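You operate a simulated robot arm through the tools that you are given. There is no shell and no other tool. Be economical: measure what you need, move in short steps, check, and stop when the job is done.

You run a simulated robot arm. Do the job below in one go: nothing can be reset, and whatever is moved stays where it is left.

TASK
Test the main breaker with the yellow key and switch it back on.
Fine: it is in the pillar box; press the key once and close the door.

Only the result counts: the job must be done as asked and must still hold three seconds after the hand-in. Knocking over, shifting, dropping, spilling or breaking anything else fails it.

THE ROBOT
A 6-joint arm with a fingered hand on a trunk, on a base that drives. Base frame: it is fixed to the floor where the robot stands at the start and does not move with it; the origin is under the middle of the robot, x ahead of it, y to its left, z up. Units: mm, degrees, N and s.
It reaches about 944 mm from its shoulder. Its first joint turns from -166.0 to 166.0 degrees. Places, roughly: limit knob [1000, 100, 1200]; main breaker [1000, 100, 1400]; pillar box door [900, 100, 1300]; yellow key [1000, 0, 1400]. Payload 4 kg.
The tool frame sits at the grasp point between the pads (the TCP): z along the fingers, y along the line on which they close. The tips reach 26 mm beyond it. The gripper opens to 148 mm. The gripper's body begins 73 mm behind the TCP. The gripper is a hand of 3 fingers: y runs from the thumb to the fingers, the wrist lies at [0, 0, -239] in the tool frame, and closing takes about 1.5 s.
Orientation is told as [roll, pitch, yaw] about the base's x, y, z axes, in that order, counted from this pose: with the fingers straight down and closing along the base's y, the tool's x points along the base's -x, its y along +y and its z along -z.

THE INTERFACE
- The arm moves only by the tool send_rows. Its argument "series" is a list of rows, each a list of 6 numbers: the shift along the tool's x, y, z in units of 25 mm (1.0 is 25 mm), then the turn, a rotation vector about the tool's x, y, z in units of 4 degrees (1.0 is 4 degrees). In form: [[dx, dy, dz, wx, wy, wz], ...]. A call has 1 to 8 rows; each row shifts and turns the commanded pose from where the row before left it, along the tool's axes as they then stand. "claw" is the opening, from 0 (shut) to 1 (fully open), set as the call begins (left out, the last holds). A call with a number of a shift or a turn outside -1 to 1 is refused whole. Rows are played at 5 a second. More than 50 mm and 8.6 degrees between two rows, or a gripper value outside its range, and nothing of the call is played. A pose out of reach is approached as far as the arm can. The call stops where the force on the tool passes 40 N (or 10 N more than at its start, if that is more) or the arm is blocked; 0.2 s more then pass. The fingers move at their own pace (about 153 mm/s each) and stop on an object; they squeeze with about 29 N. The grip force told is the motor's: it shows also when the fingers shut on nothing. Time passes only in rows, and 0.2 s behind the last, so rows that do not move let the fingers close. It gives the time, the measured TCP pose, the force on the tool (base axes), the opening and the grip force at its end, in the units of the frame above (readings bear some noise), with the torque about the TCP (base axes, N m) and any sound that the robot's microphone picked up.
- Cameras (640 x 400 px; columns grow to the right, rows downward): "scene" is now at [20.4, 139.4, 1363]; the picture's right is [-0.08, -1.00, 0.00], its down [-0.34, 0.03, -0.94] and it looks along [0.94, -0.08, -0.34] (base axes); focal length 256 px, centre (320, 200). "wrist" rides on the gripper at [68, -39, -90] in the tool frame; the picture's right is [0.50, 0.87, 0.00], its down [-0.66, 0.38, -0.65] and it looks along [-0.57, 0.33, 0.76] (tool axes); focal length 222 px, centre (320, 200). There is no depth. A picture from a camera that has moved, and an enlarged one, comes with that camera's place and axes in the base frame and with its lens. The place of the scene camera against the robot may be out by one fixed shift of up to 25 mm in any direction.
- get_image(camera): a new picture of that camera. The clock stands still meanwhile.
- raise_lower(by): slides the trunk up (or, below 0, down) by that many mm; the arm and the scene camera ride with it, the base frame stays. It gives what a move gives, with no picture.
- steer(legs): drives the robot by 1 to 6 legs, each [ahead, left, turn to the left] in mm, mm and degrees, along the robot's own axes; the way and the turn of a leg run together, so that a leg with both is an arc; at most 1500 mm and 180 degrees a leg. The arm and the cameras ride along, it lands a little off, and it stops where it bumps. It gives what a move gives.
- grasp_type(shape): the hand has 3 fingers and takes this shape, open, in about a second: jaw (thumb against the fingers, like two jaws); tri (thumb and two fingers); tip (a fingertip pinch); poke (one finger out to press); point (the index stretched); flat (the hand flat); cup (the hand cupped); fist (a fist). The gripper value then closes the fingers along that shape, each until it touches; the sizes above hold for jaw. It gives what a move gives, with no picture.
- turn_head(pan, tilt): turns the head with the scene camera to pan (to the left, within 155 degrees either way) and tilt (down, from -29 to 69), counted from straight ahead of the robot. It gives what a move gives.
- zoom(camera, box): a new picture of the part [left, top, right, bottom] of that camera's present view, enlarged. The clock stands still meanwhile.
- hand_in(): hands the job in; it is judged then, once.

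Go step by step. Nothing tells you exact positions but the pictures and the camera data: compare them with the known pose of the tool, close in by small moves and look again before you grip or let go. The budget is 120 turns and 98 pictures, counting those below and the enlarged ones. Unless the task says otherwise, let go and move clear before handing in, and close with one line.

The tools are called after "Call:" by a JSON object that holds its "method" and its "body". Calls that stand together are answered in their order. send_rows: Moves the arm, as the interface text tells. Its arguments: {"type":"object","properties":{"series":{"type":"array"},"claw":{"type":"number"}},"required":["series"]} The other tools are called the same way: raise_lower (by) slides the trunk up or down; grasp_type (shape) gives the hand a shape; steer (legs) drives the base; turn_head (pan, tilt) turns the head that bears the scene camera; get_image (camera) takes a picture; zoom (camera, box) takes an enlarged picture of a part of a camera's view; hand_in () hands the job in.

At the start:

```text
clock: 0.0
eef_pos: [479.2, -103.4, 1000.0]
tool_rot: [0.0, -0.1, 0.0]
contact_force: [0.2, 0.3, 0.2]
ft_torque: [0.0, -0.02, 0.0]
width: 147.9
grasp_force: 0.0
shape: jaw
trunk travel left (down, up): [-275.0, 315.0]
robot x, y, heading: [2.1, -1.0, 0.0]
head pan, tilt: [-4.7, 20.1]
```

scene: 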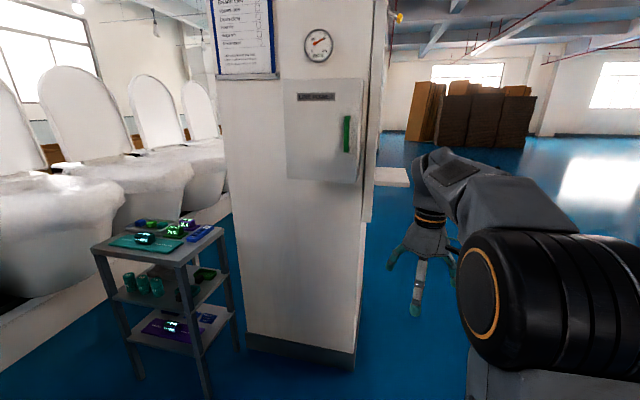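
wrist: 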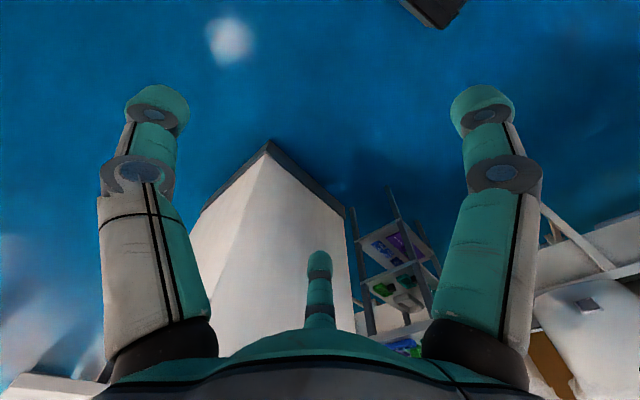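

I see a pillar with a grey box on it with a green handle on the right edge of its door. I'll zoom in for detail.

Call:
{"method": "zoom", "body": {"camera": "scene", "box": [260, 60, 400, 200]}}

Call:
{"method": "zoom", "body": {"camera": "scene", "box": [200, 0, 400, 80]}}

```text
2.86 times, centred on (330, 130) of scene
camera zoom: at [20.4, 139.4, 1363.0], right [-0.08, -1.0, 0.0], down [-0.34, 0.03, -0.94], along [0.94, -0.08, -0.34], focal length 730 px, centre (291, 400)
```

zoom: 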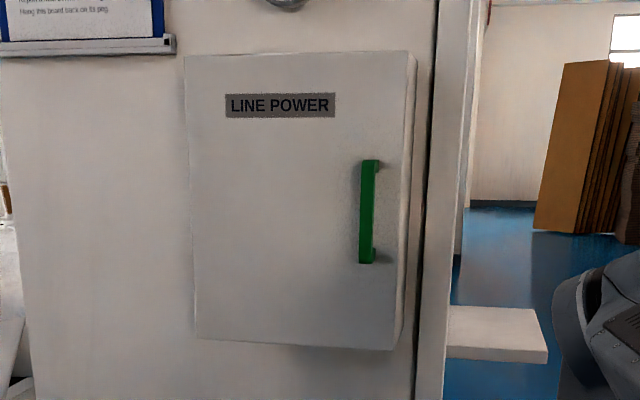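

```text
3.20 times, centred on (300, 40) of scene
camera zoom: at [20.4, 139.4, 1363.0], right [-0.08, -1.0, 0.0], down [-0.34, 0.03, -0.94], along [0.94, -0.08, -0.34], focal length 818 px, centre (384, 712)
```

zoom: 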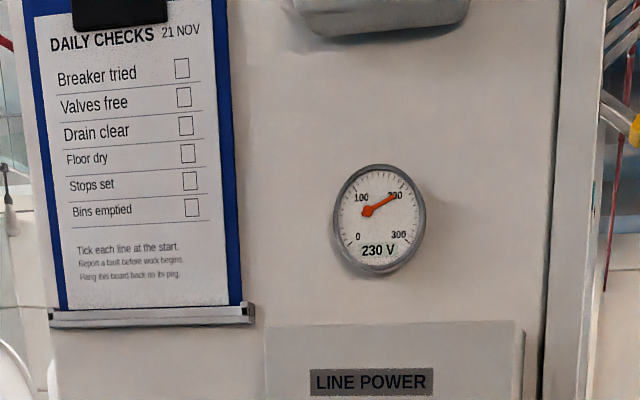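

The door is hinged on the left, with the handle near (870, -30, 1280). I'll raise the trunk a bit and begin turning the fingers to point forward.

Call:
{"method": "raise_lower", "body": {"by": 150}}

Call:
{"method": "send_rows", "body": {"series": [[0, 0, 0, 0, -1, 0], [0, 0, 0, 0, -1, 0], [0, 0, 0, 0, -1, 0], [0, 0, 0, 0, -1, 0], [0, 0, 0, 0, -1, 0], [0, 0, 0, 0, -1, 0], [0, 0, 0, 0, -1, 0], [0, 0, 0, 0, -1, 0]]}}

Call:
{"method": "send_rows", "body": {"series": [[0, 0, 0.5, 0, -1, 0], [0, 0, 0.5, 0, -1, 0], [0, 0, 0.5, 0, -1, 0], [0, 0, 0.5, 0, -1, 0], [0, 0, 0.5, 0, -1, 0], [0, 0, 0.5, 0, -1, 0], [0, 0, 0.5, 0, -1, 0], [0, 0, 0.5, 0, -1, 0]]}}

Call:
{"method": "send_rows", "body": {"series": [[-0.5, 0, 0, 0, -1, 0], [-0.5, 0, 0, 0, -1, 0], [-0.5, 0, 0, 0, -1, 0], [-0.5, 0, 0, 0, -1, 0], [-0.5, 0, 0, 0, -1, 0], [-0.5, 0, 0, 0, -1, 0], [-0.5, 0, 0, 0, -0.5, 0]]}}

Call:
{"method": "get_image", "body": {"camera": "scene"}}

Call:
{"method": "get_image", "body": {"camera": "wrist"}}

```text
clock: 1.8
eef_pos: [479.2, -104.0, 1149.3]
tool_rot: [0.1, 0.0, 0.1]
contact_force: [-0.3, 0.9, 0.0]
ft_torque: [0.03, 0.02, 0.0]
width: 147.8
grasp_force: 0.1
shape: jaw
trunk travel left (down, up): [-425.0, 165.0]
robot x, y, heading: [-0.1, -1.8, -0.1]
head pan, tilt: [-4.7, 20.1]
```

```text
clock: 3.5
eef_pos: [479.7, -104.4, 1150.6]
tool_rot: [0.0, -32.1, 0.0]
contact_force: [0.2, 0.0, 0.6]
ft_torque: [-0.04, -0.02, -0.01]
width: 148.0
grasp_force: 0.1
shape: jaw
trunk travel left (down, up): [-425.0, 165.0]
robot x, y, heading: [3.7, -0.0, -0.3]
head pan, tilt: [-4.7, 20.1]
```

```text
clock: 5.3
eef_pos: [563.2, -69.8, 1183.9]
tool_rot: [-0.1, -62.8, -0.3]
contact_force: [-0.1, 0.4, -0.4]
ft_torque: [-0.01, 0.0, -0.03]
width: 148.0
grasp_force: 0.1
shape: jaw
out of reach, approached as far as the arm can: row 6, 7, 8
trunk travel left (down, up): [-425.0, 165.0]
robot x, y, heading: [-2.2, -1.4, 0.0]
head pan, tilt: [-4.7, 20.1]
```

```text
clock: 7.0
eef_pos: [583.0, -40.3, 1401.9]
tool_rot: [1.5, -86.8, -3.7]
contact_force: [-0.9, 0.3, 0.6]
ft_torque: [0.04, 0.0, -0.01]
width: 147.8
grasp_force: 0.1
shape: jaw
out of reach, approached as far as the arm can: row 1, 2, 3, 4, 5, 6, 7
trunk travel left (down, up): [-425.0, 165.0]
robot x, y, heading: [1.2, 0.3, 0.1]
head pan, tilt: [-4.7, 20.1]
```

```text
93 pictures are left
camera scene: at [20.6, 139.2, 1513.0], right [-0.08, -1.0, 0.0], down [-0.34, 0.03, -0.94], along [0.94, -0.08, -0.34], focal length 256 px, centre (320, 200)
```

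scene: 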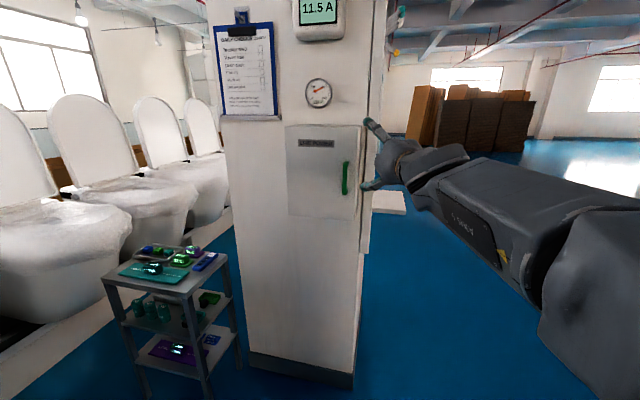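

```text
92 pictures are left
camera wrist: at [488.1, -74.1, 1339.9], right [0.01, 0.87, -0.5], down [-0.6, 0.4, 0.69], along [0.8, 0.29, 0.52], focal length 222 px, centre (320, 200)
```

wrist: 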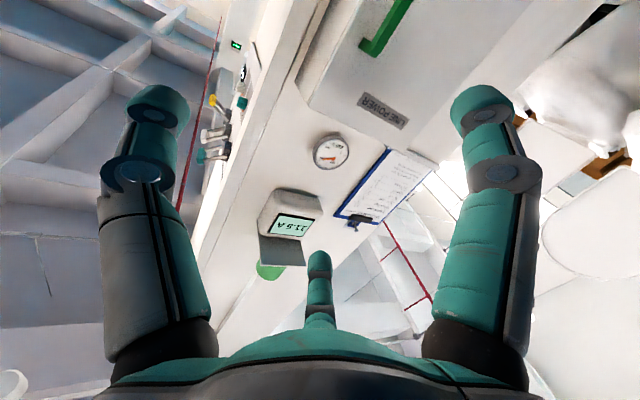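

The hand now points forward at about (583, -40, 1402). I'll zoom in on the box from the raised camera to measure its yaw.

Call:
{"method": "zoom", "body": {"camera": "scene", "box": [270, 60, 430, 220]}}

Call:
{"method": "zoom", "body": {"camera": "scene", "box": [200, 0, 360, 120]}}

```text
2.50 times, centred on (350, 140) of scene
camera zoom: at [20.6, 139.2, 1513.0], right [-0.08, -1.0, 0.0], down [-0.34, 0.03, -0.94], along [0.94, -0.08, -0.34], focal length 639 px, centre (245, 350)
```

zoom: 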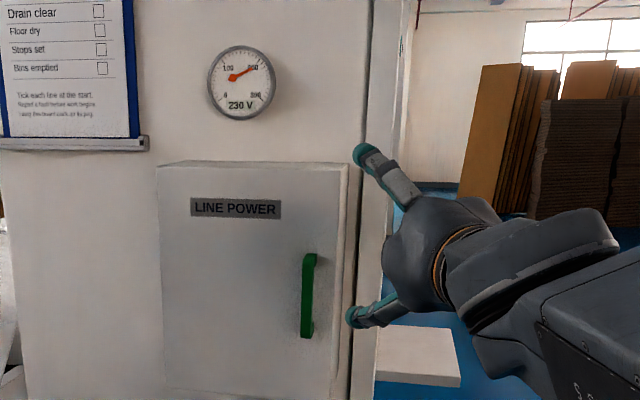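

```text
3.33 times, centred on (280, 60) of scene
camera zoom: at [20.6, 139.2, 1513.0], right [-0.08, -1.0, 0.0], down [-0.34, 0.03, -0.94], along [0.94, -0.08, -0.34], focal length 852 px, centre (453, 667)
```

zoom: 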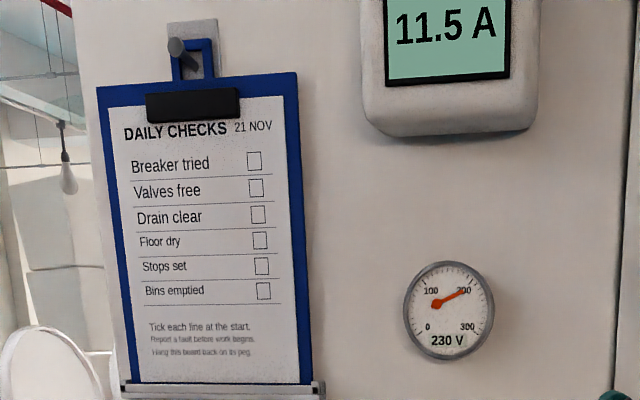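

Triangulating from the two heights, the handle is near (880, -27, 1290), and the pillar face is turned about 16° (right side nearer). I'll move to a pre-grasp pose in front of it with a matching yaw.

Call:
{"method": "send_rows", "body": {"series": [[0.64, 0.43, 0.9, 0.5, -0.11, 0], [0.64, 0.43, 0.9, 0.5, -0.11, 0], [0.64, 0.43, 0.9, 0.5, -0.11, 0], [0.64, 0.43, 0.9, 0.5, -0.11, 0], [0.64, 0.43, 0.9, 0.5, -0.11, 0], [0.64, 0.43, 0.9, 0.5, -0.11, 0], [0.64, 0.43, 0.9, 0.5, -0.11, 0]]}}

Call:
{"method": "get_image", "body": {"camera": "wrist"}}

Call:
{"method": "get_image", "body": {"camera": "scene"}}

```text
clock: 8.6
eef_pos: [751.2, 22.0, 1281.1]
tool_rot: [173.7, -86.9, 172.2]
contact_force: [0.3, -0.1, -0.5]
ft_torque: [-0.02, 0.02, 0.0]
width: 147.6
grasp_force: 0.0
shape: jaw
out of reach, approached as far as the arm can: row 1
trunk travel left (down, up): [-425.0, 165.0]
robot x, y, heading: [-2.5, 2.4, 0.2]
head pan, tilt: [-4.7, 20.1]
```

```text
89 pictures are left
camera wrist: at [657.2, 6.8, 1209.5], right [0.24, 0.84, -0.49], down [-0.58, 0.53, 0.62], along [0.78, 0.14, 0.61], focal length 222 px, centre (320, 200)
```

wrist: 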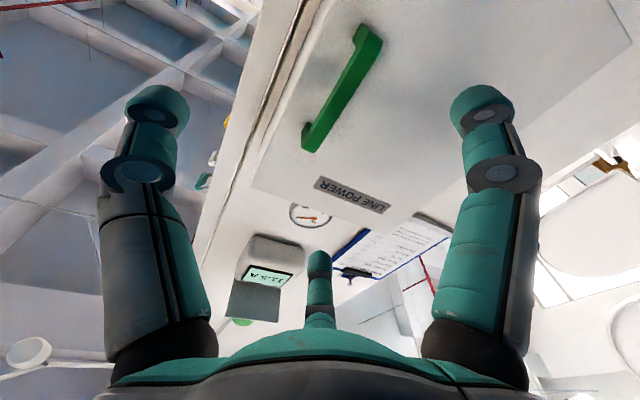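

```text
88 pictures are left
camera scene: at [20.4, 139.4, 1513.0], right [-0.08, -1.0, 0.0], down [-0.34, 0.03, -0.94], along [0.94, -0.08, -0.34], focal length 256 px, centre (320, 200)
```

scene: 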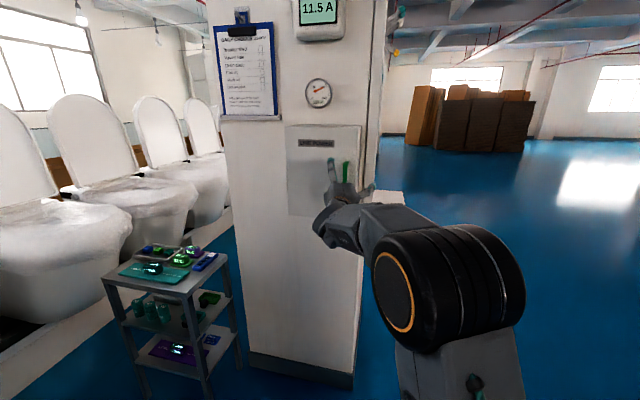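

The hand is in front of the handle, which the wrist view puts near (895, 0, 1270). I'll advance 75 mm with a small lateral fix and look again.

Call:
{"method": "send_rows", "body": {"series": [[0, 0.2, 0.75, 0.1, 0.2, 0], [0, 0.2, 0.75, 0.1, 0.2, 0], [0, 0.2, 0.75, 0.1, 0.2, 0], [0, 0, 0.75, 0.1, 0.2, 0]]}}

Call:
{"method": "get_image", "body": {"camera": "wrist"}}

Call:
{"method": "zoom", "body": {"camera": "scene", "box": [270, 100, 430, 220]}}

```text
clock: 9.6
eef_pos: [828.8, 17.5, 1285.2]
tool_rot: [63.1, -89.5, -78.6]
contact_force: [-0.6, 0.1, 0.1]
ft_torque: [-0.03, -0.01, 0.01]
width: 147.5
grasp_force: 0.0
shape: jaw
trunk travel left (down, up): [-425.0, 165.0]
robot x, y, heading: [0.0, -0.5, -0.2]
head pan, tilt: [-4.7, 20.1]
```

```text
87 pictures are left
camera wrist: at [730.8, 6.0, 1217.5], right [0.23, 0.84, -0.49], down [-0.53, 0.54, 0.66], along [0.82, 0.11, 0.57], focal length 222 px, centre (320, 200)
```

wrist: 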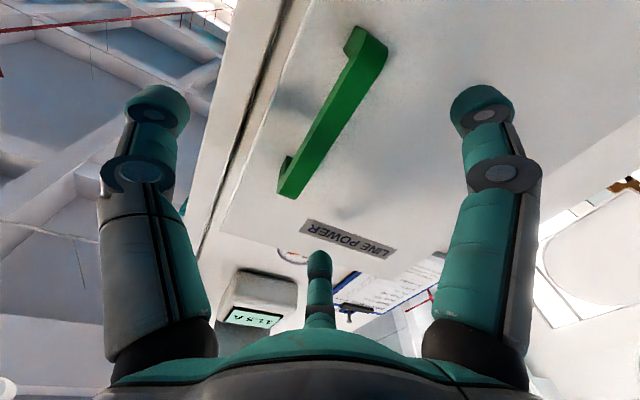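

```text
3.33 times, centred on (350, 160) of scene
camera zoom: at [20.5, 139.5, 1513.0], right [-0.08, -1.0, 0.0], down [-0.34, 0.03, -0.94], along [0.94, -0.08, -0.34], focal length 852 px, centre (220, 333)
```

zoom: 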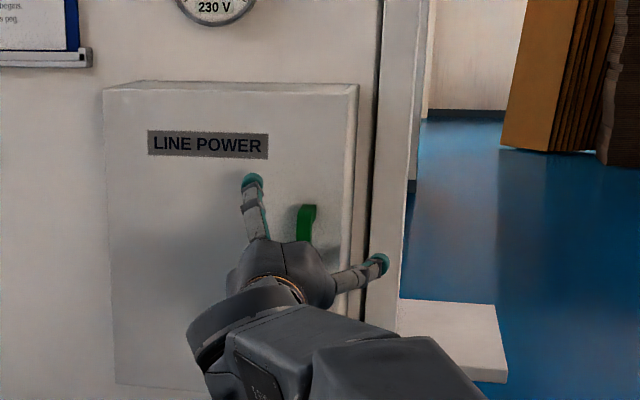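

The handle is at about (866, 0, 1269), and the TCP is 38 mm short of it and roughly lined up. I'll advance 32 mm, shift slightly, then close.

Call:
{"method": "send_rows", "body": {"series": [[0.3, -0.28, 0.3, 0, 0, 0], [0.3, 0, 0.5, 0, 0, 0], [0, 0, 0.5, 0, 0, 0]]}}

Call:
{"method": "get_image", "body": {"camera": "wrist"}}

Call:
{"method": "zoom", "body": {"camera": "scene", "box": [270, 100, 430, 220]}}

```text
clock: 10.3
eef_pos: [856.7, 2.1, 1269.0]
tool_rot: [69.0, -89.5, -84.6]
contact_force: [1.2, 0.9, -0.1]
ft_torque: [0.0, -0.01, 0.0]
width: 148.0
grasp_force: 0.1
shape: jaw
trunk travel left (down, up): [-425.0, 165.0]
robot x, y, heading: [-2.9, -3.8, -0.2]
head pan, tilt: [-4.7, 20.1]
```

```text
85 pictures are left
camera wrist: at [758.7, -9.2, 1201.2], right [0.23, 0.84, -0.49], down [-0.53, 0.53, 0.66], along [0.82, 0.11, 0.57], focal length 222 px, centre (320, 200)
```

wrist: 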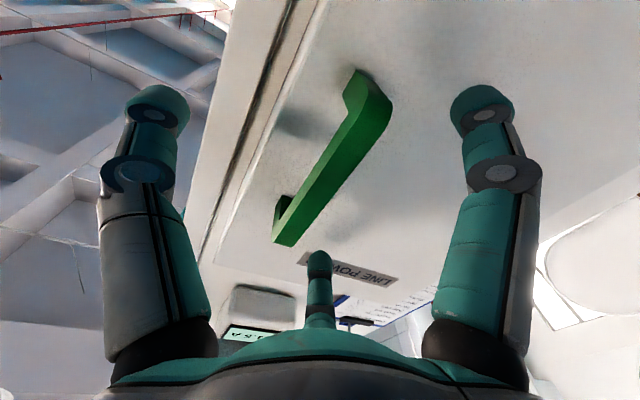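

```text
3.33 times, centred on (350, 160) of scene
camera zoom: at [20.5, 139.4, 1513.0], right [-0.08, -1.0, 0.0], down [-0.34, 0.03, -0.94], along [0.94, -0.08, -0.34], focal length 852 px, centre (220, 333)
```

zoom: 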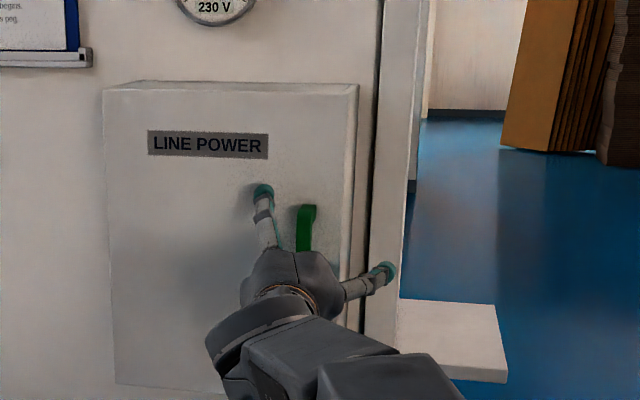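

The bar is at (866, 0, 1269), well centred between thumb and fingers. I'll go in 10 mm and close.

Call:
{"method": "send_rows", "body": {"series": [[0, 0, 0.4, 0, 0, 0]]}}

Call:
{"method": "send_rows", "body": {"claw": 0, "series": [[0, 0, 0, 0, 0, 0], [0, 0, 0, 0, 0, 0], [0, 0, 0, 0, 0, 0], [0, 0, 0, 0, 0, 0], [0, 0, 0, 0, 0, 0], [0, 0, 0, 0, 0, 0], [0, 0, 0, 0, 0, 0], [0, 0, 0, 0, 0, 0]]}}

Call:
{"method": "get_image", "body": {"camera": "wrist"}}

```text
clock: 10.8
eef_pos: [864.5, -0.8, 1269.9]
tool_rot: [72.0, -89.6, -87.4]
contact_force: [0.2, -0.6, 0.6]
ft_torque: [0.01, 0.0, 0.01]
width: 147.6
grasp_force: 0.0
shape: jaw
trunk travel left (down, up): [-425.0, 165.0]
robot x, y, heading: [6.4, 0.7, 0.3]
head pan, tilt: [-4.7, 20.1]
```

```text
clock: 12.6
eef_pos: [865.9, 1.7, 1269.0]
tool_rot: [67.9, -89.6, -83.5]
contact_force: [1.5, 1.7, 0.0]
ft_torque: [-0.01, -0.02, 0.0]
width: 0.0
grasp_force: 28.9
shape: jaw
trunk travel left (down, up): [-425.0, 165.0]
robot x, y, heading: [-0.3, 0.8, 0.0]
head pan, tilt: [-4.7, 20.1]
```

```text
83 pictures are left
camera wrist: at [768.5, -12.1, 1202.3], right [0.23, 0.84, -0.49], down [-0.53, 0.54, 0.66], along [0.82, 0.11, 0.57], focal length 222 px, centre (320, 200)
```

wrist: 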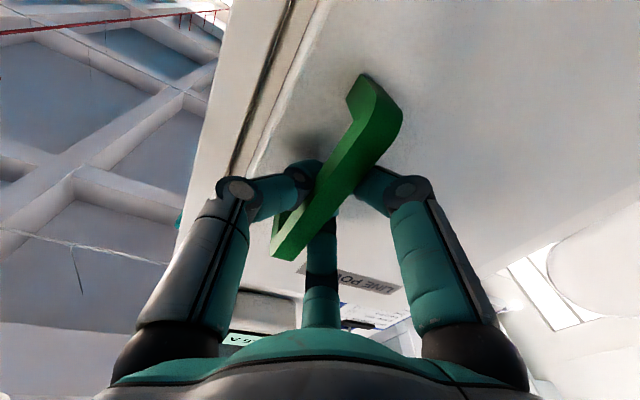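

The fingers appear wrapped around the bar (opening reads 0, so they may be hooked behind it). I'll try a gentle pull.

Call:
{"method": "send_rows", "body": {"series": [[0, 0, -0.3, 0, 0, 0], [0, 0, -0.3, 0, 0, 0], [0, 0, -0.3, 0, 0, 0]]}}

Call:
{"method": "get_image", "body": {"camera": "wrist"}}

```text
clock: 13.3
eef_pos: [846.1, 10.1, 1269.7]
tool_rot: [61.2, -89.6, -76.5]
contact_force: [10.2, 12.6, 3.8]
ft_torque: [-0.02, -0.03, -0.01]
width: 0.1
grasp_force: 29.3
shape: jaw
trunk travel left (down, up): [-425.0, 165.0]
robot x, y, heading: [0.4, -1.5, -0.0]
head pan, tilt: [-4.7, 20.1]
```

```text
82 pictures are left
camera wrist: at [747.5, -2.8, 1201.8], right [0.23, 0.84, -0.49], down [-0.53, 0.53, 0.66], along [0.82, 0.11, 0.57], focal length 222 px, centre (320, 200)
```

wrist: 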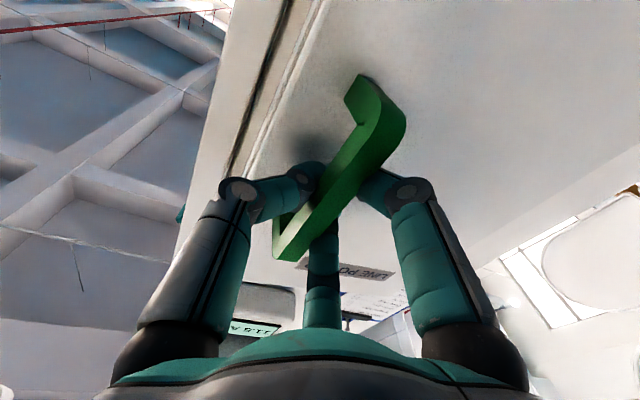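

The door is following the pull. I'll continue along the hinge arc, turning the hand with it.

Call:
{"method": "send_rows", "body": {"series": [[0, 0.04, -0.55, 1, 0, 0], [0, 0.04, -0.55, 1, 0, 0], [0, 0.04, -0.55, 1, 0, 0], [0, 0.04, -0.6, 1, 0, 0]]}}

Call:
{"method": "get_image", "body": {"camera": "wrist"}}

Call:
{"method": "get_image", "body": {"camera": "scene"}}

```text
clock: 14.2
eef_pos: [811.4, 32.7, 1268.6]
tool_rot: [51.0, -89.6, -77.5]
contact_force: [18.3, 18.0, 6.0]
ft_torque: [0.02, -0.04, -0.06]
width: 0.3
grasp_force: 29.4
shape: jaw
trunk travel left (down, up): [-425.0, 165.0]
robot x, y, heading: [2.0, -3.3, -0.1]
head pan, tilt: [-4.7, 20.1]
stopped in row 4: the force on the tool passed its limit at 42 N (the readings are from after the stop); the commanded pose is now the measured one
```

```text
81 pictures are left
camera wrist: at [712.2, 39.7, 1200.7], right [0.39, 0.78, -0.5], down [-0.41, 0.63, 0.66], along [0.82, -0.05, 0.56], focal length 222 px, centre (320, 200)
```

wrist: 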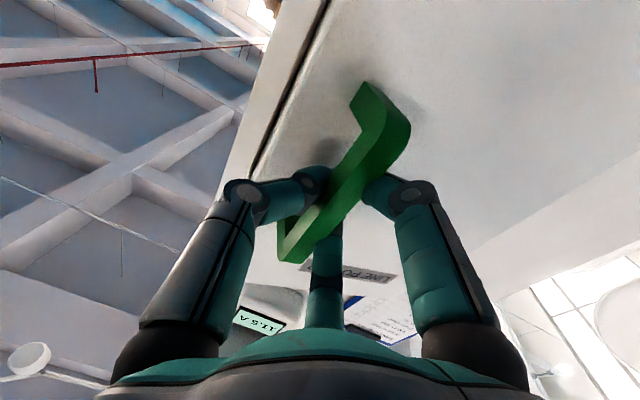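

```text
80 pictures are left
camera scene: at [23.2, 142.9, 1512.6], right [-0.08, -1.0, 0.0], down [-0.34, 0.03, -0.94], along [0.94, -0.08, -0.35], focal length 256 px, centre (320, 200)
```

scene: 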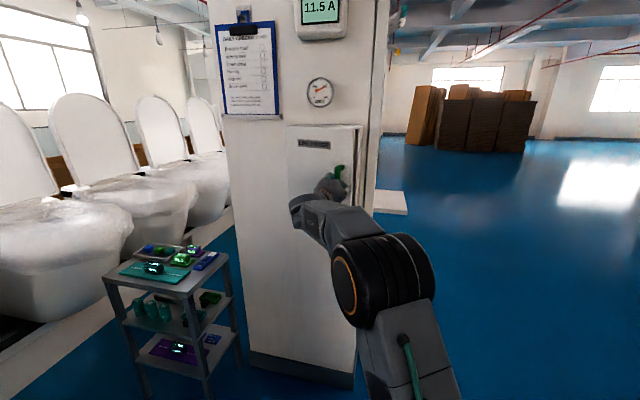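

The sideways force shows the handle's path bends more to the left than I drove, so the face yaw is nearer 20°. I'll ease sideways and continue with more leftward motion.

Call:
{"method": "send_rows", "body": {"series": [[0, 0.25, 0, 0, 0, 0], [0, 0.15, -0.4, 1, 0, 0], [0, 0.15, -0.4, 1, 0, 0], [0, 0.13, -0.4, 1, 0, 0]]}}

Call:
{"method": "get_image", "body": {"camera": "wrist"}}

```text
clock: 15.2
eef_pos: [791.5, 57.6, 1269.6]
tool_rot: [38.0, -89.5, -77.2]
contact_force: [8.7, 7.0, 1.3]
ft_torque: [-0.03, 0.0, 0.0]
width: 0.2
grasp_force: 29.5
shape: jaw
trunk travel left (down, up): [-425.0, 165.0]
robot x, y, heading: [0.2, 3.1, 0.2]
head pan, tilt: [-4.7, 20.1]
```

```text
79 pictures are left
camera wrist: at [697.1, 85.1, 1201.4], right [0.55, 0.68, -0.5], down [-0.27, 0.7, 0.66], along [0.79, -0.23, 0.56], focal length 222 px, centre (320, 200)
```

wrist: 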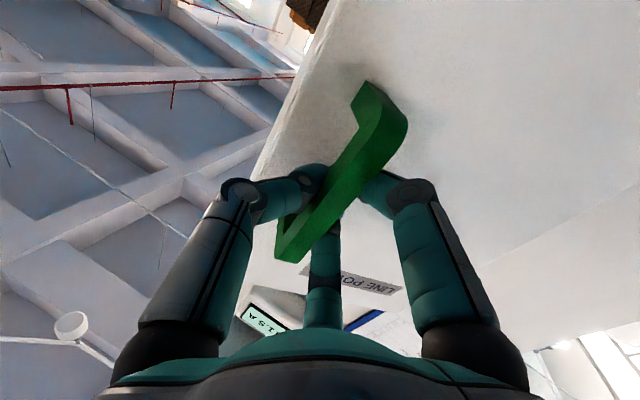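

The door is swinging well, and force is low. I'll continue along the arc.

Call:
{"method": "send_rows", "body": {"series": [[0, 0.15, -0.45, 1, 0, 0], [0, 0.13, -0.45, 1, 0, 0], [0, 0.13, -0.45, 1, 0, 0], [0, 0.13, -0.45, 1, 0, 0], [0, 0.13, -0.45, 1, 0, 0]]}}

Call:
{"method": "get_image", "body": {"camera": "wrist"}}

Call:
{"method": "get_image", "body": {"camera": "scene"}}

```text
clock: 16.4
eef_pos: [759.0, 106.6, 1266.9]
tool_rot: [33.6, -89.4, -92.4]
contact_force: [32.4, 13.8, 13.7]
ft_torque: [-0.04, -0.04, 0.04]
width: 0.0
grasp_force: 28.9
shape: jaw
out of reach, approached as far as the arm can: row 5
trunk travel left (down, up): [-425.0, 165.0]
robot x, y, heading: [1.6, 2.5, 0.0]
head pan, tilt: [-4.7, 20.1]
```

```text
78 pictures are left
camera wrist: at [678.9, 164.6, 1199.6], right [0.74, 0.45, -0.5], down [-0.01, 0.75, 0.66], along [0.67, -0.48, 0.56], focal length 222 px, centre (320, 200)
```

wrist: 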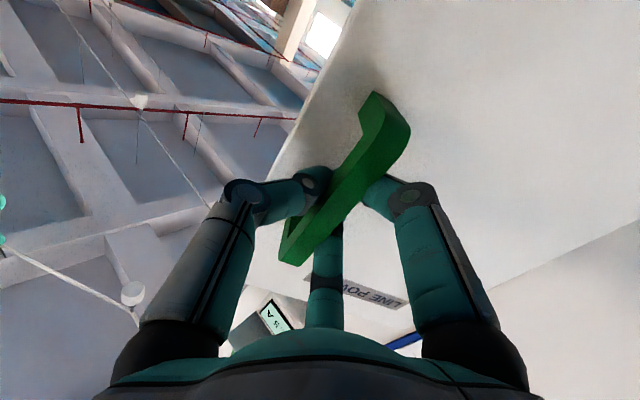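

```text
77 pictures are left
camera scene: at [24.3, 141.8, 1513.2], right [-0.08, -1.0, 0.0], down [-0.35, 0.03, -0.94], along [0.93, -0.08, -0.35], focal length 256 px, centre (320, 200)
```

scene: 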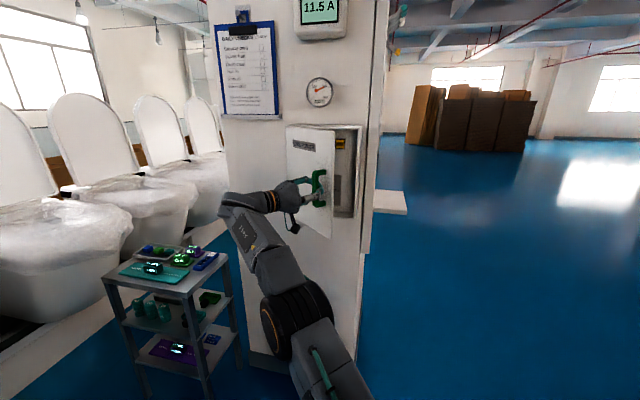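

The door is about 45° open and the arm's wrist is at its limit. I'll release the handle and back off along the tool axis.

Call:
{"method": "send_rows", "body": {"claw": 1, "series": [[0, 0, 0, -0.1, 0, 0], [0, 0, 0, 0, 0, 0], [0, 0, 0, 0, 0, 0], [0, 0, 0, 0, 0, 0], [0, 0, 0, 0, 0, 0], [0, 0, 0, 0, 0, 0], [0, 0, 0, 0, 0, 0], [0, 0, 0, 0, 0, 0]]}}

Call:
{"method": "get_image", "body": {"camera": "wrist"}}

```text
clock: 18.2
eef_pos: [755.0, 103.9, 1266.0]
tool_rot: [31.2, -89.5, -89.9]
contact_force: [0.8, -0.2, 0.5]
ft_torque: [0.04, 0.01, 0.01]
width: 147.9
grasp_force: 0.0
shape: jaw
trunk travel left (down, up): [-425.0, 165.0]
robot x, y, heading: [0.9, 0.4, 0.0]
head pan, tilt: [-4.7, 20.1]
```

```text
76 pictures are left
camera wrist: at [675.3, 161.7, 1200.3], right [0.74, 0.46, -0.5], down [-0.02, 0.75, 0.66], along [0.67, -0.48, 0.56], focal length 222 px, centre (320, 200)
```

wrist: 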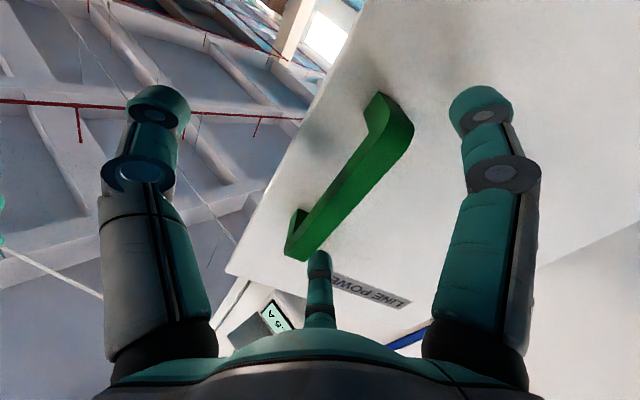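

Call:
{"method": "send_rows", "body": {"series": [[0, 0, -0.6, 0, 0, 0], [0, 0, -0.7, -0.2, 0, 0], [0, 0, -0.7, -0.2, 0, 0], [0, 0, -0.7, -0.4, 0, 0]]}}

Call:
{"method": "get_image", "body": {"camera": "scene"}}

Call:
{"method": "get_image", "body": {"camera": "wrist"}}

```text
clock: 19.2
eef_pos: [720.1, 160.6, 1266.9]
tool_rot: [36.6, -89.5, -92.0]
contact_force: [-0.2, -0.4, -0.2]
ft_torque: [0.01, -0.01, 0.01]
width: 147.8
grasp_force: 0.0
shape: jaw
trunk travel left (down, up): [-425.0, 165.0]
robot x, y, heading: [0.9, -1.5, 0.2]
head pan, tilt: [-4.7, 20.1]
```

```text
75 pictures are left
camera scene: at [20.7, 139.7, 1513.0], right [-0.08, -1.0, 0.0], down [-0.34, 0.03, -0.94], along [0.94, -0.08, -0.34], focal length 256 px, centre (320, 200)
```

scene: 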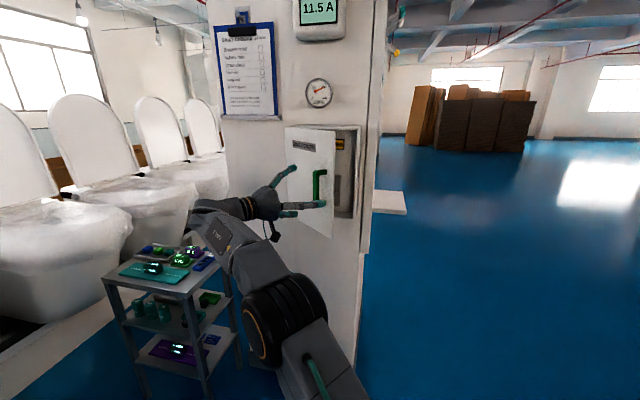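

```text
74 pictures are left
camera wrist: at [636.1, 214.6, 1199.5], right [0.71, 0.5, -0.5], down [-0.06, 0.75, 0.66], along [0.7, -0.44, 0.56], focal length 222 px, centre (320, 200)
```

wrist: 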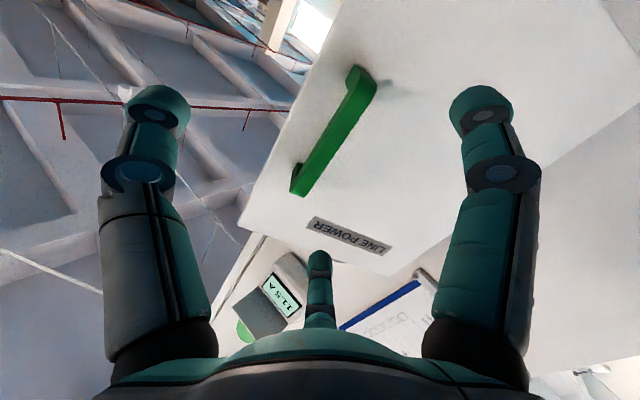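

The handle is clear. I'll back away toward the robot, then swing to the right side of the door's free edge with the hand pointing forward again.

Call:
{"method": "send_rows", "body": {"series": [[0, -0.82, -0.57, -1, 0, 0], [0, -0.78, -0.63, -1, 0, 0], [0, -0.73, -0.68, -1, 0, 0], [0, -0.68, -0.73, -1, 0, 0], [0, -0.78, 0.63, -1, 0, 0], [0, -0.82, 0.57, -1, 0, 0], [0, -0.857, 0.515, -1, 0, 0], [0, -0.89, 0.454, -1, 0, 0]]}}

Call:
{"method": "send_rows", "body": {"series": [[0, -0.92, 0.39, -1, 0, 0], [0, -0.945, 0.33, -0.5, 0, 0], [0, -0.95, 0.31, -0.5, 0, 0], [0, -0.96, 0.27, 0, 0, 0], [0, -0.96, 0.27, 0, 0, 0], [0, -0.96, 0.27, 0, 0, 0]]}}

Call:
{"method": "grasp_type", "body": {"shape": "poke"}}

Call:
{"method": "get_image", "body": {"camera": "scene"}}

Call:
{"method": "get_image", "body": {"camera": "wrist"}}

```text
clock: 21.0
eef_pos: [621.1, 62.7, 1265.6]
tool_rot: [65.0, -89.5, -88.4]
contact_force: [-0.2, 0.2, 0.0]
ft_torque: [0.02, -0.01, 0.03]
width: 147.8
grasp_force: 0.1
shape: jaw
trunk travel left (down, up): [-425.0, 165.0]
robot x, y, heading: [-2.4, 2.9, 0.2]
head pan, tilt: [-4.7, 20.1]
```

```text
clock: 22.4
eef_pos: [619.8, -87.9, 1263.3]
tool_rot: [74.0, -89.5, -89.3]
contact_force: [-1.0, -0.9, 1.0]
ft_torque: [0.01, 0.0, 0.01]
width: 148.0
grasp_force: 0.0
shape: jaw
trunk travel left (down, up): [-425.0, 165.0]
robot x, y, heading: [0.5, 0.6, 0.1]
head pan, tilt: [-4.7, 20.1]
```

```text
clock: 23.3
eef_pos: [620.6, -86.7, 1263.3]
tool_rot: [74.9, -89.5, -90.3]
contact_force: [0.1, 0.4, 0.1]
ft_torque: [0.0, -0.02, 0.0]
width: 0.0
grasp_force: 0.0
shape: poke
trunk travel left (down, up): [-425.0, 165.0]
robot x, y, heading: [-3.1, 1.4, 0.3]
head pan, tilt: [-4.7, 20.1]
```

```text
73 pictures are left
camera scene: at [20.5, 139.7, 1513.0], right [-0.08, -1.0, 0.0], down [-0.34, 0.03, -0.94], along [0.94, -0.08, -0.34], focal length 256 px, centre (320, 200)
```

scene: 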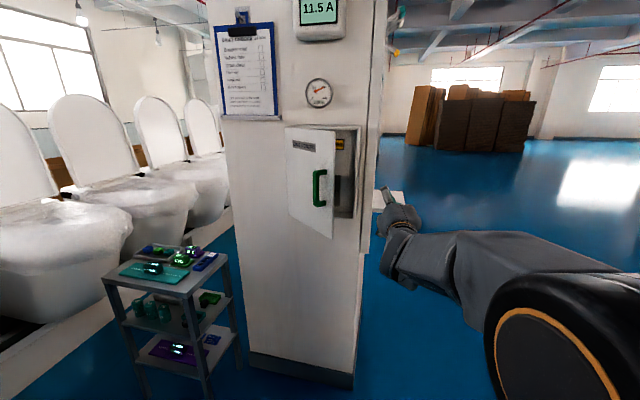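

```text
72 pictures are left
camera wrist: at [522.4, -98.4, 1195.4], right [0.23, 0.84, -0.49], down [-0.53, 0.53, 0.66], along [0.82, 0.11, 0.57], focal length 222 px, centre (320, 200)
```

wrist: 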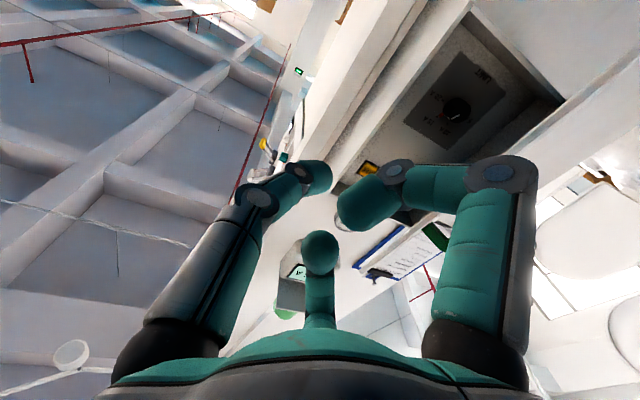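

Inside the box I can already see the knob panel. I'll zoom in to see the poke finger and the interior.

Call:
{"method": "zoom", "body": {"camera": "scene", "box": [360, 170, 440, 290]}}

Call:
{"method": "zoom", "body": {"camera": "scene", "box": [280, 110, 380, 250]}}

Call:
{"method": "zoom", "body": {"camera": "wrist", "box": [300, 40, 580, 230]}}

```text
3.33 times, centred on (400, 230) of scene
camera zoom: at [20.5, 139.7, 1513.0], right [-0.08, -1.0, 0.0], down [-0.34, 0.03, -0.94], along [0.94, -0.08, -0.34], focal length 852 px, centre (53, 100)
```

zoom: 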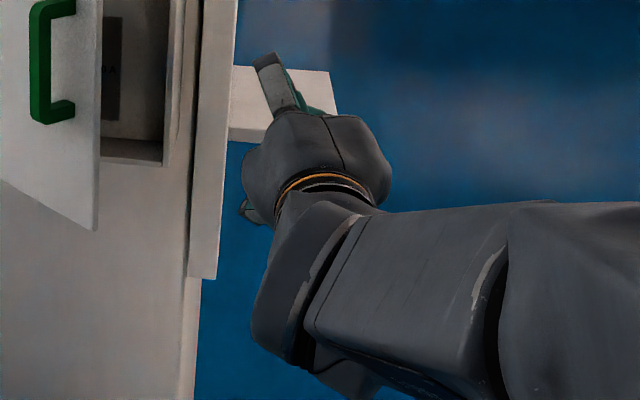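

```text
2.86 times, centred on (330, 180) of scene
camera zoom: at [20.5, 139.7, 1513.0], right [-0.08, -1.0, 0.0], down [-0.34, 0.03, -0.94], along [0.94, -0.08, -0.34], focal length 730 px, centre (291, 257)
```

zoom: 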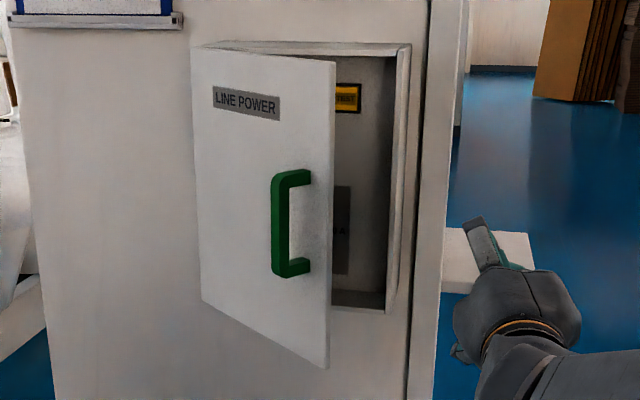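

```text
2.11 times, centred on (440, 135) of wrist
camera zoom: at [522.4, -98.4, 1195.4], right [0.23, 0.84, -0.49], down [-0.53, 0.53, 0.66], along [0.82, 0.11, 0.57], focal length 468 px, centre (67, 337)
```

zoom: 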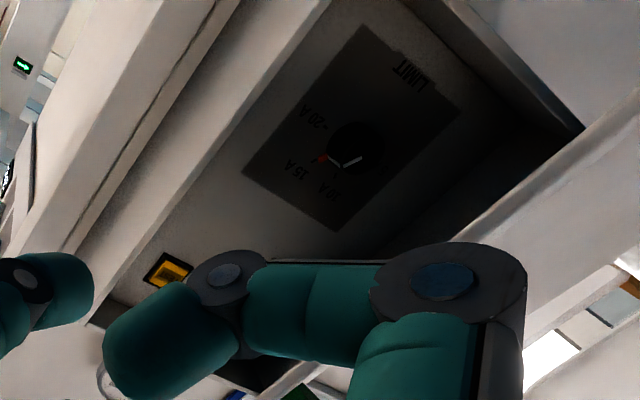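

The yellow key ("TEST") is at the top right inside and the LIMIT knob below it. The poke finger (thumb) sits on the tool axis, so I'll turn the hand to the left, to push the door wide open from its inner side.

Call:
{"method": "send_rows", "body": {"series": [[0, 0, 0.4, -1, 0, 0], [0, 0, 0.4, -1, 0, 0], [0, 0, 0.4, -1, 0, 0], [0, 0, 0.4, -1, 0, 0], [0, 0, 0.4, -1, 0, 0], [0, 0, 0.4, -1, 0, 0], [0, 0, 0.4, -1, 0, 0], [0, -0.1, 0.4, -1, 0, 0]]}}

Call:
{"method": "send_rows", "body": {"series": [[0, -0.2, 0.3, -1, 0, 0], [0, -0.2, 0.3, -1, 0, 0], [0, -0.2, 0.3, -1, 0, 0], [0, -0.2, 0.3, -1, 0, 0], [0, -0.2, 0.3, -1, 0, 0], [0, -0.2, 0.2, -1, 0, 0], [0, -0.2, 0.2, -1, 0, 0]]}}

Call:
{"method": "get_image", "body": {"camera": "scene"}}

Call:
{"method": "get_image", "body": {"camera": "wrist"}}

```text
clock: 25.1
eef_pos: [700.7, -92.2, 1264.2]
tool_rot: [103.6, -89.6, -87.0]
contact_force: [-0.1, 0.3, -0.6]
ft_torque: [0.0, 0.03, -0.03]
width: 0.0
grasp_force: 0.0
shape: poke
trunk travel left (down, up): [-425.0, 165.0]
robot x, y, heading: [2.0, -1.4, 0.0]
head pan, tilt: [-4.7, 20.1]
```

```text
clock: 26.7
eef_pos: [757.6, -100.4, 1264.3]
tool_rot: [131.4, -89.4, -86.8]
contact_force: [0.5, -0.2, -0.7]
ft_torque: [-0.01, 0.01, -0.01]
width: 0.0
grasp_force: 0.0
shape: poke
trunk travel left (down, up): [-425.0, 165.0]
robot x, y, heading: [3.8, 0.2, -0.1]
head pan, tilt: [-4.7, 20.1]
```

```text
68 pictures are left
camera scene: at [20.6, 139.7, 1513.0], right [-0.08, -1.0, 0.0], down [-0.34, 0.03, -0.94], along [0.94, -0.08, -0.34], focal length 256 px, centre (320, 200)
```

scene: 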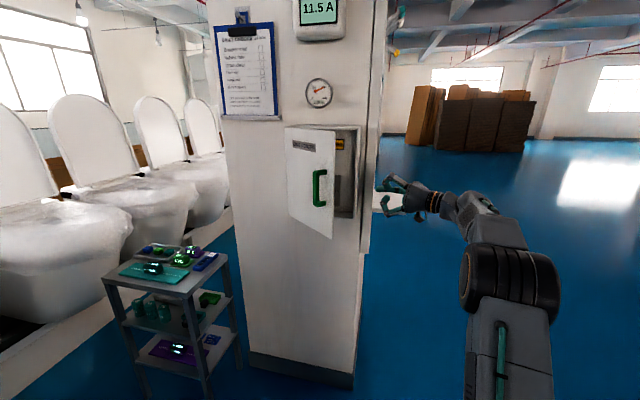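

```text
67 pictures are left
camera wrist: at [721.2, -190.5, 1196.2], right [-0.61, 0.62, -0.49], down [-0.73, -0.2, 0.65], along [0.31, 0.76, 0.57], focal length 222 px, centre (320, 200)
```

wrist: 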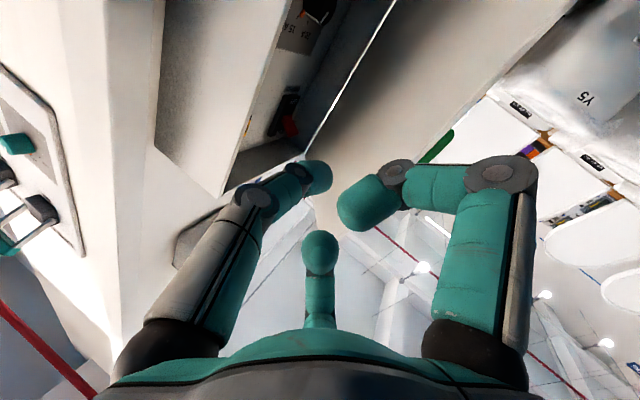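

The red breaker toggle and the door's inner face are visible, and the door's free edge is near (755, 50). I'll turn the hand further left so that it can push the door from inside.

Call:
{"method": "send_rows", "body": {"series": [[0, -0.08, 0.04, -1, 0, 0], [0, -0.08, 0.04, -1, 0, 0], [0, -0.08, 0.03, -1, 0, 0], [0, -0.08, 0.03, -1, 0, 0], [0, -0.08, 0.03, -1, 0, 0], [0, -0.08, 0.03, -1, 0, 0], [0, -0.08, 0.02, -1, 0, 0], [0, -0.08, 0.02, -1, 0, 0]]}}

Call:
{"method": "get_image", "body": {"camera": "wrist"}}

Call:
{"method": "zoom", "body": {"camera": "scene", "box": [280, 110, 480, 250]}}

```text
clock: 28.5
eef_pos: [706.9, -69.2, 1239.5]
tool_rot: [165.3, -89.6, -88.7]
contact_force: [-0.2, 0.4, 0.3]
ft_torque: [0.01, 0.03, 0.04]
width: 0.0
grasp_force: 0.0
shape: poke
out of reach, approached as far as the arm can: row 4, 5, 6, 7, 8
trunk travel left (down, up): [-425.0, 165.0]
robot x, y, heading: [2.1, -0.9, -0.0]
head pan, tilt: [-4.7, 20.1]
```

```text
66 pictures are left
camera wrist: at [723.9, -164.9, 1171.8], right [-0.84, 0.2, -0.5], down [-0.52, -0.55, 0.65], along [-0.14, 0.81, 0.57], focal length 222 px, centre (320, 200)
```

wrist: 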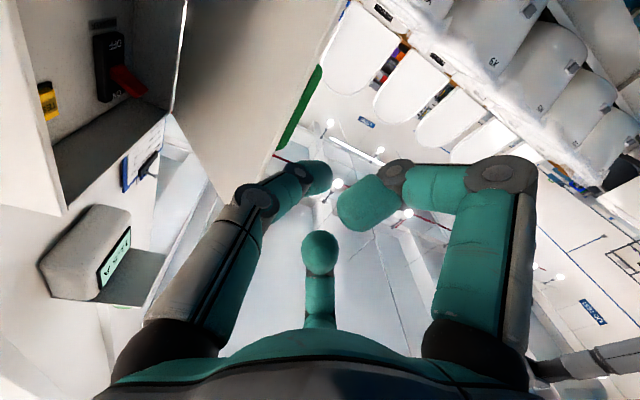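

```text
2.86 times, centred on (380, 180) of scene
camera zoom: at [20.6, 139.6, 1513.0], right [-0.08, -1.0, 0.0], down [-0.34, 0.03, -0.94], along [0.94, -0.08, -0.34], focal length 730 px, centre (149, 257)
```

zoom: 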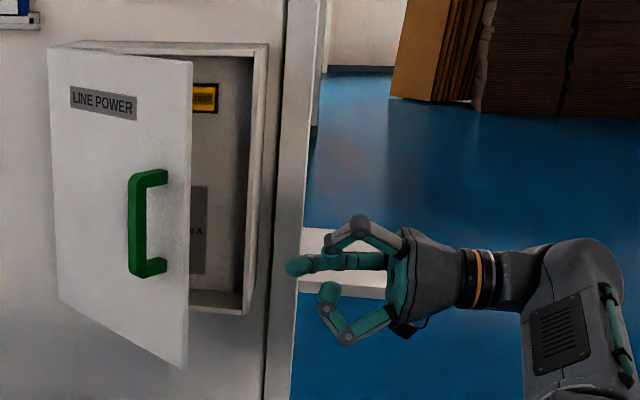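

The view is good: the lever is red, with ON/OFF labels, and it seems set to ON. The hand reached a limit at this yaw, so I'll go back to about 60° and shift forward to get inside the door's edge.

Call:
{"method": "send_rows", "body": {"series": [[-0.2, -0.68, 0.25, 0.8, 0, 0], [-0.2, -0.68, 0.27, 0.8, 0, 0], [-0.2, -0.66, 0.3, 0.8, 0, 0], [-0.2, -0.64, 0.33, 0.8, 0, 0], [-0.2, -0.63, 0.35, 0.8, 0, 0]]}}

Call:
{"method": "get_image", "body": {"camera": "wrist"}}

```text
clock: 29.7
eef_pos: [780.2, -54.8, 1258.6]
tool_rot: [152.9, -89.6, -92.4]
contact_force: [0.1, 0.7, 0.4]
ft_torque: [-0.01, -0.01, -0.01]
width: 0.0
grasp_force: 0.0
shape: poke
out of reach, approached as far as the arm can: row 2, 4, 5
trunk travel left (down, up): [-425.0, 165.0]
robot x, y, heading: [3.9, -1.5, -0.1]
head pan, tilt: [-4.7, 20.1]
```

```text
64 pictures are left
camera wrist: at [770.0, -152.1, 1189.7], right [-0.75, 0.43, -0.5], down [-0.65, -0.39, 0.65], along [0.09, 0.81, 0.57], focal length 222 px, centre (320, 200)
```

wrist: 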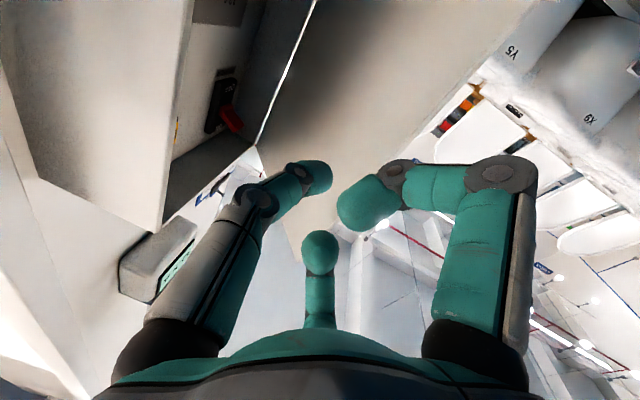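

Call:
{"method": "send_rows", "body": {"series": [[0, 0.4, 0.78, 0, 0, 0], [0, 0.4, 0.78, 0, 0, 0], [0, 0.4, 0.78, 0, 0, 0], [0, 0.4, 0.78, 0, 0, 0]]}}

Call:
{"method": "get_image", "body": {"camera": "wrist"}}

Call:
{"method": "zoom", "body": {"camera": "scene", "box": [280, 110, 480, 250]}}

```text
clock: 30.7
eef_pos: [783.9, 31.4, 1260.1]
tool_rot: [150.2, -89.5, -89.7]
contact_force: [-0.1, -1.1, 0.8]
ft_torque: [0.0, 0.02, 0.01]
width: 0.0
grasp_force: 0.0
shape: poke
trunk travel left (down, up): [-425.0, 165.0]
robot x, y, heading: [2.1, 2.0, 0.1]
head pan, tilt: [-4.7, 20.1]
```

```text
63 pictures are left
camera wrist: at [773.9, -64.2, 1191.4], right [-0.75, 0.43, -0.5], down [-0.65, -0.39, 0.65], along [0.09, 0.81, 0.57], focal length 222 px, centre (320, 200)
```

wrist: 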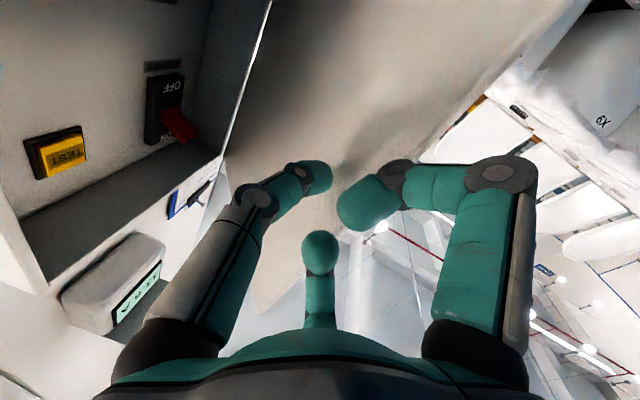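

```text
2.86 times, centred on (380, 180) of scene
camera zoom: at [20.7, 139.5, 1513.0], right [-0.08, -1.0, 0.0], down [-0.34, 0.03, -0.94], along [0.94, -0.08, -0.34], focal length 730 px, centre (149, 257)
```

zoom: 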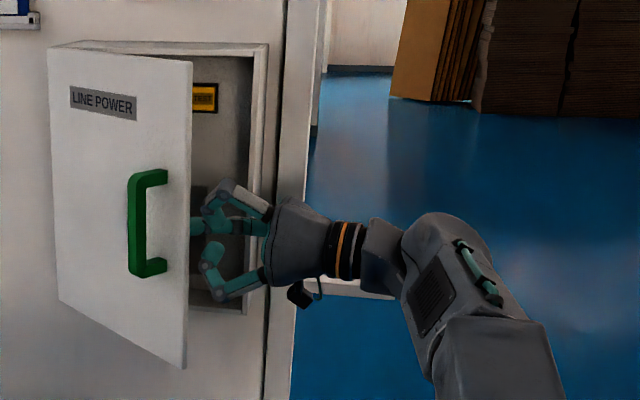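

The hand is inside the door edge. I'll keep moving to the left to push the door open.

Call:
{"method": "send_rows", "body": {"series": [[0, 0.3, 0.5, 0, 0, 0], [0, 0.3, 0.5, 0, 0, 0], [0, 0.3, 0.5, 0, 0, 0], [0, 0.3, 0.5, 0, 0, 0], [0, 0.3, 0.5, 0, 0, 0], [0, 0.3, 0.5, 0, 0, 0]]}}

Call:
{"method": "zoom", "body": {"camera": "scene", "box": [280, 110, 480, 250]}}

```text
clock: 32.1
eef_pos: [781.8, 120.2, 1259.7]
tool_rot: [151.8, -89.5, -91.2]
contact_force: [0.1, -0.3, 0.2]
ft_torque: [0.01, -0.01, 0.02]
width: 0.0
grasp_force: 0.0
shape: poke
trunk travel left (down, up): [-425.0, 165.0]
robot x, y, heading: [4.8, -0.7, 0.1]
head pan, tilt: [-4.7, 20.1]
```

```text
2.86 times, centred on (380, 180) of scene
camera zoom: at [20.6, 139.7, 1513.0], right [-0.08, -1.0, 0.0], down [-0.34, 0.03, -0.94], along [0.94, -0.08, -0.34], focal length 730 px, centre (149, 257)
```

zoom: 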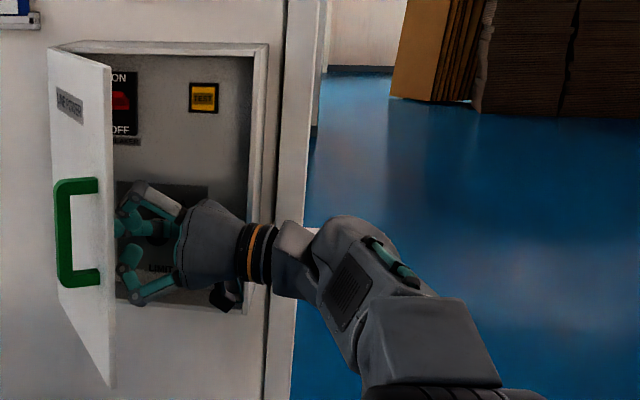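

Call:
{"method": "send_rows", "body": {"series": [[0, 0.35, 0.5, 0, 0, 0], [0, 0.35, 0.5, 0, 0, 0], [0, 0.35, 0.5, 0, 0, 0], [0, 0.35, 0.5, 0, 0, 0], [0, 0.35, 0.5, 0, 0, 0], [0, 0.35, 0.5, 0, 0, 0]]}}

Call:
{"method": "get_image", "body": {"camera": "scene"}}

```text
clock: 33.5
eef_pos: [770.5, 211.2, 1260.0]
tool_rot: [147.1, -89.5, -86.5]
contact_force: [0.3, -0.1, 0.3]
ft_torque: [0.01, 0.02, -0.01]
width: 0.0
grasp_force: 0.1
shape: poke
trunk travel left (down, up): [-425.0, 165.0]
robot x, y, heading: [0.6, -0.7, 0.3]
head pan, tilt: [-4.7, 20.1]
```

```text
60 pictures are left
camera scene: at [20.6, 139.7, 1513.0], right [-0.08, -1.0, 0.0], down [-0.34, 0.03, -0.94], along [0.94, -0.08, -0.34], focal length 256 px, centre (320, 200)
```

scene: 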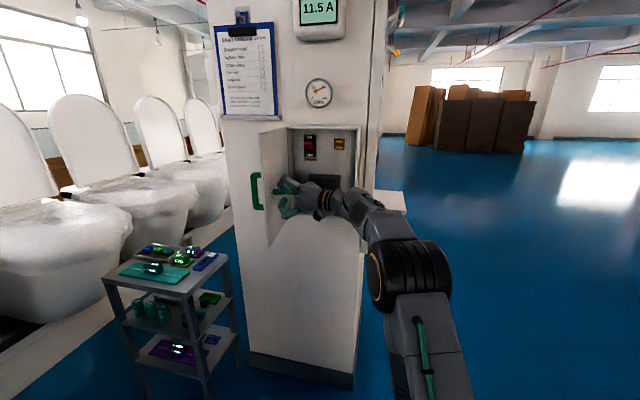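

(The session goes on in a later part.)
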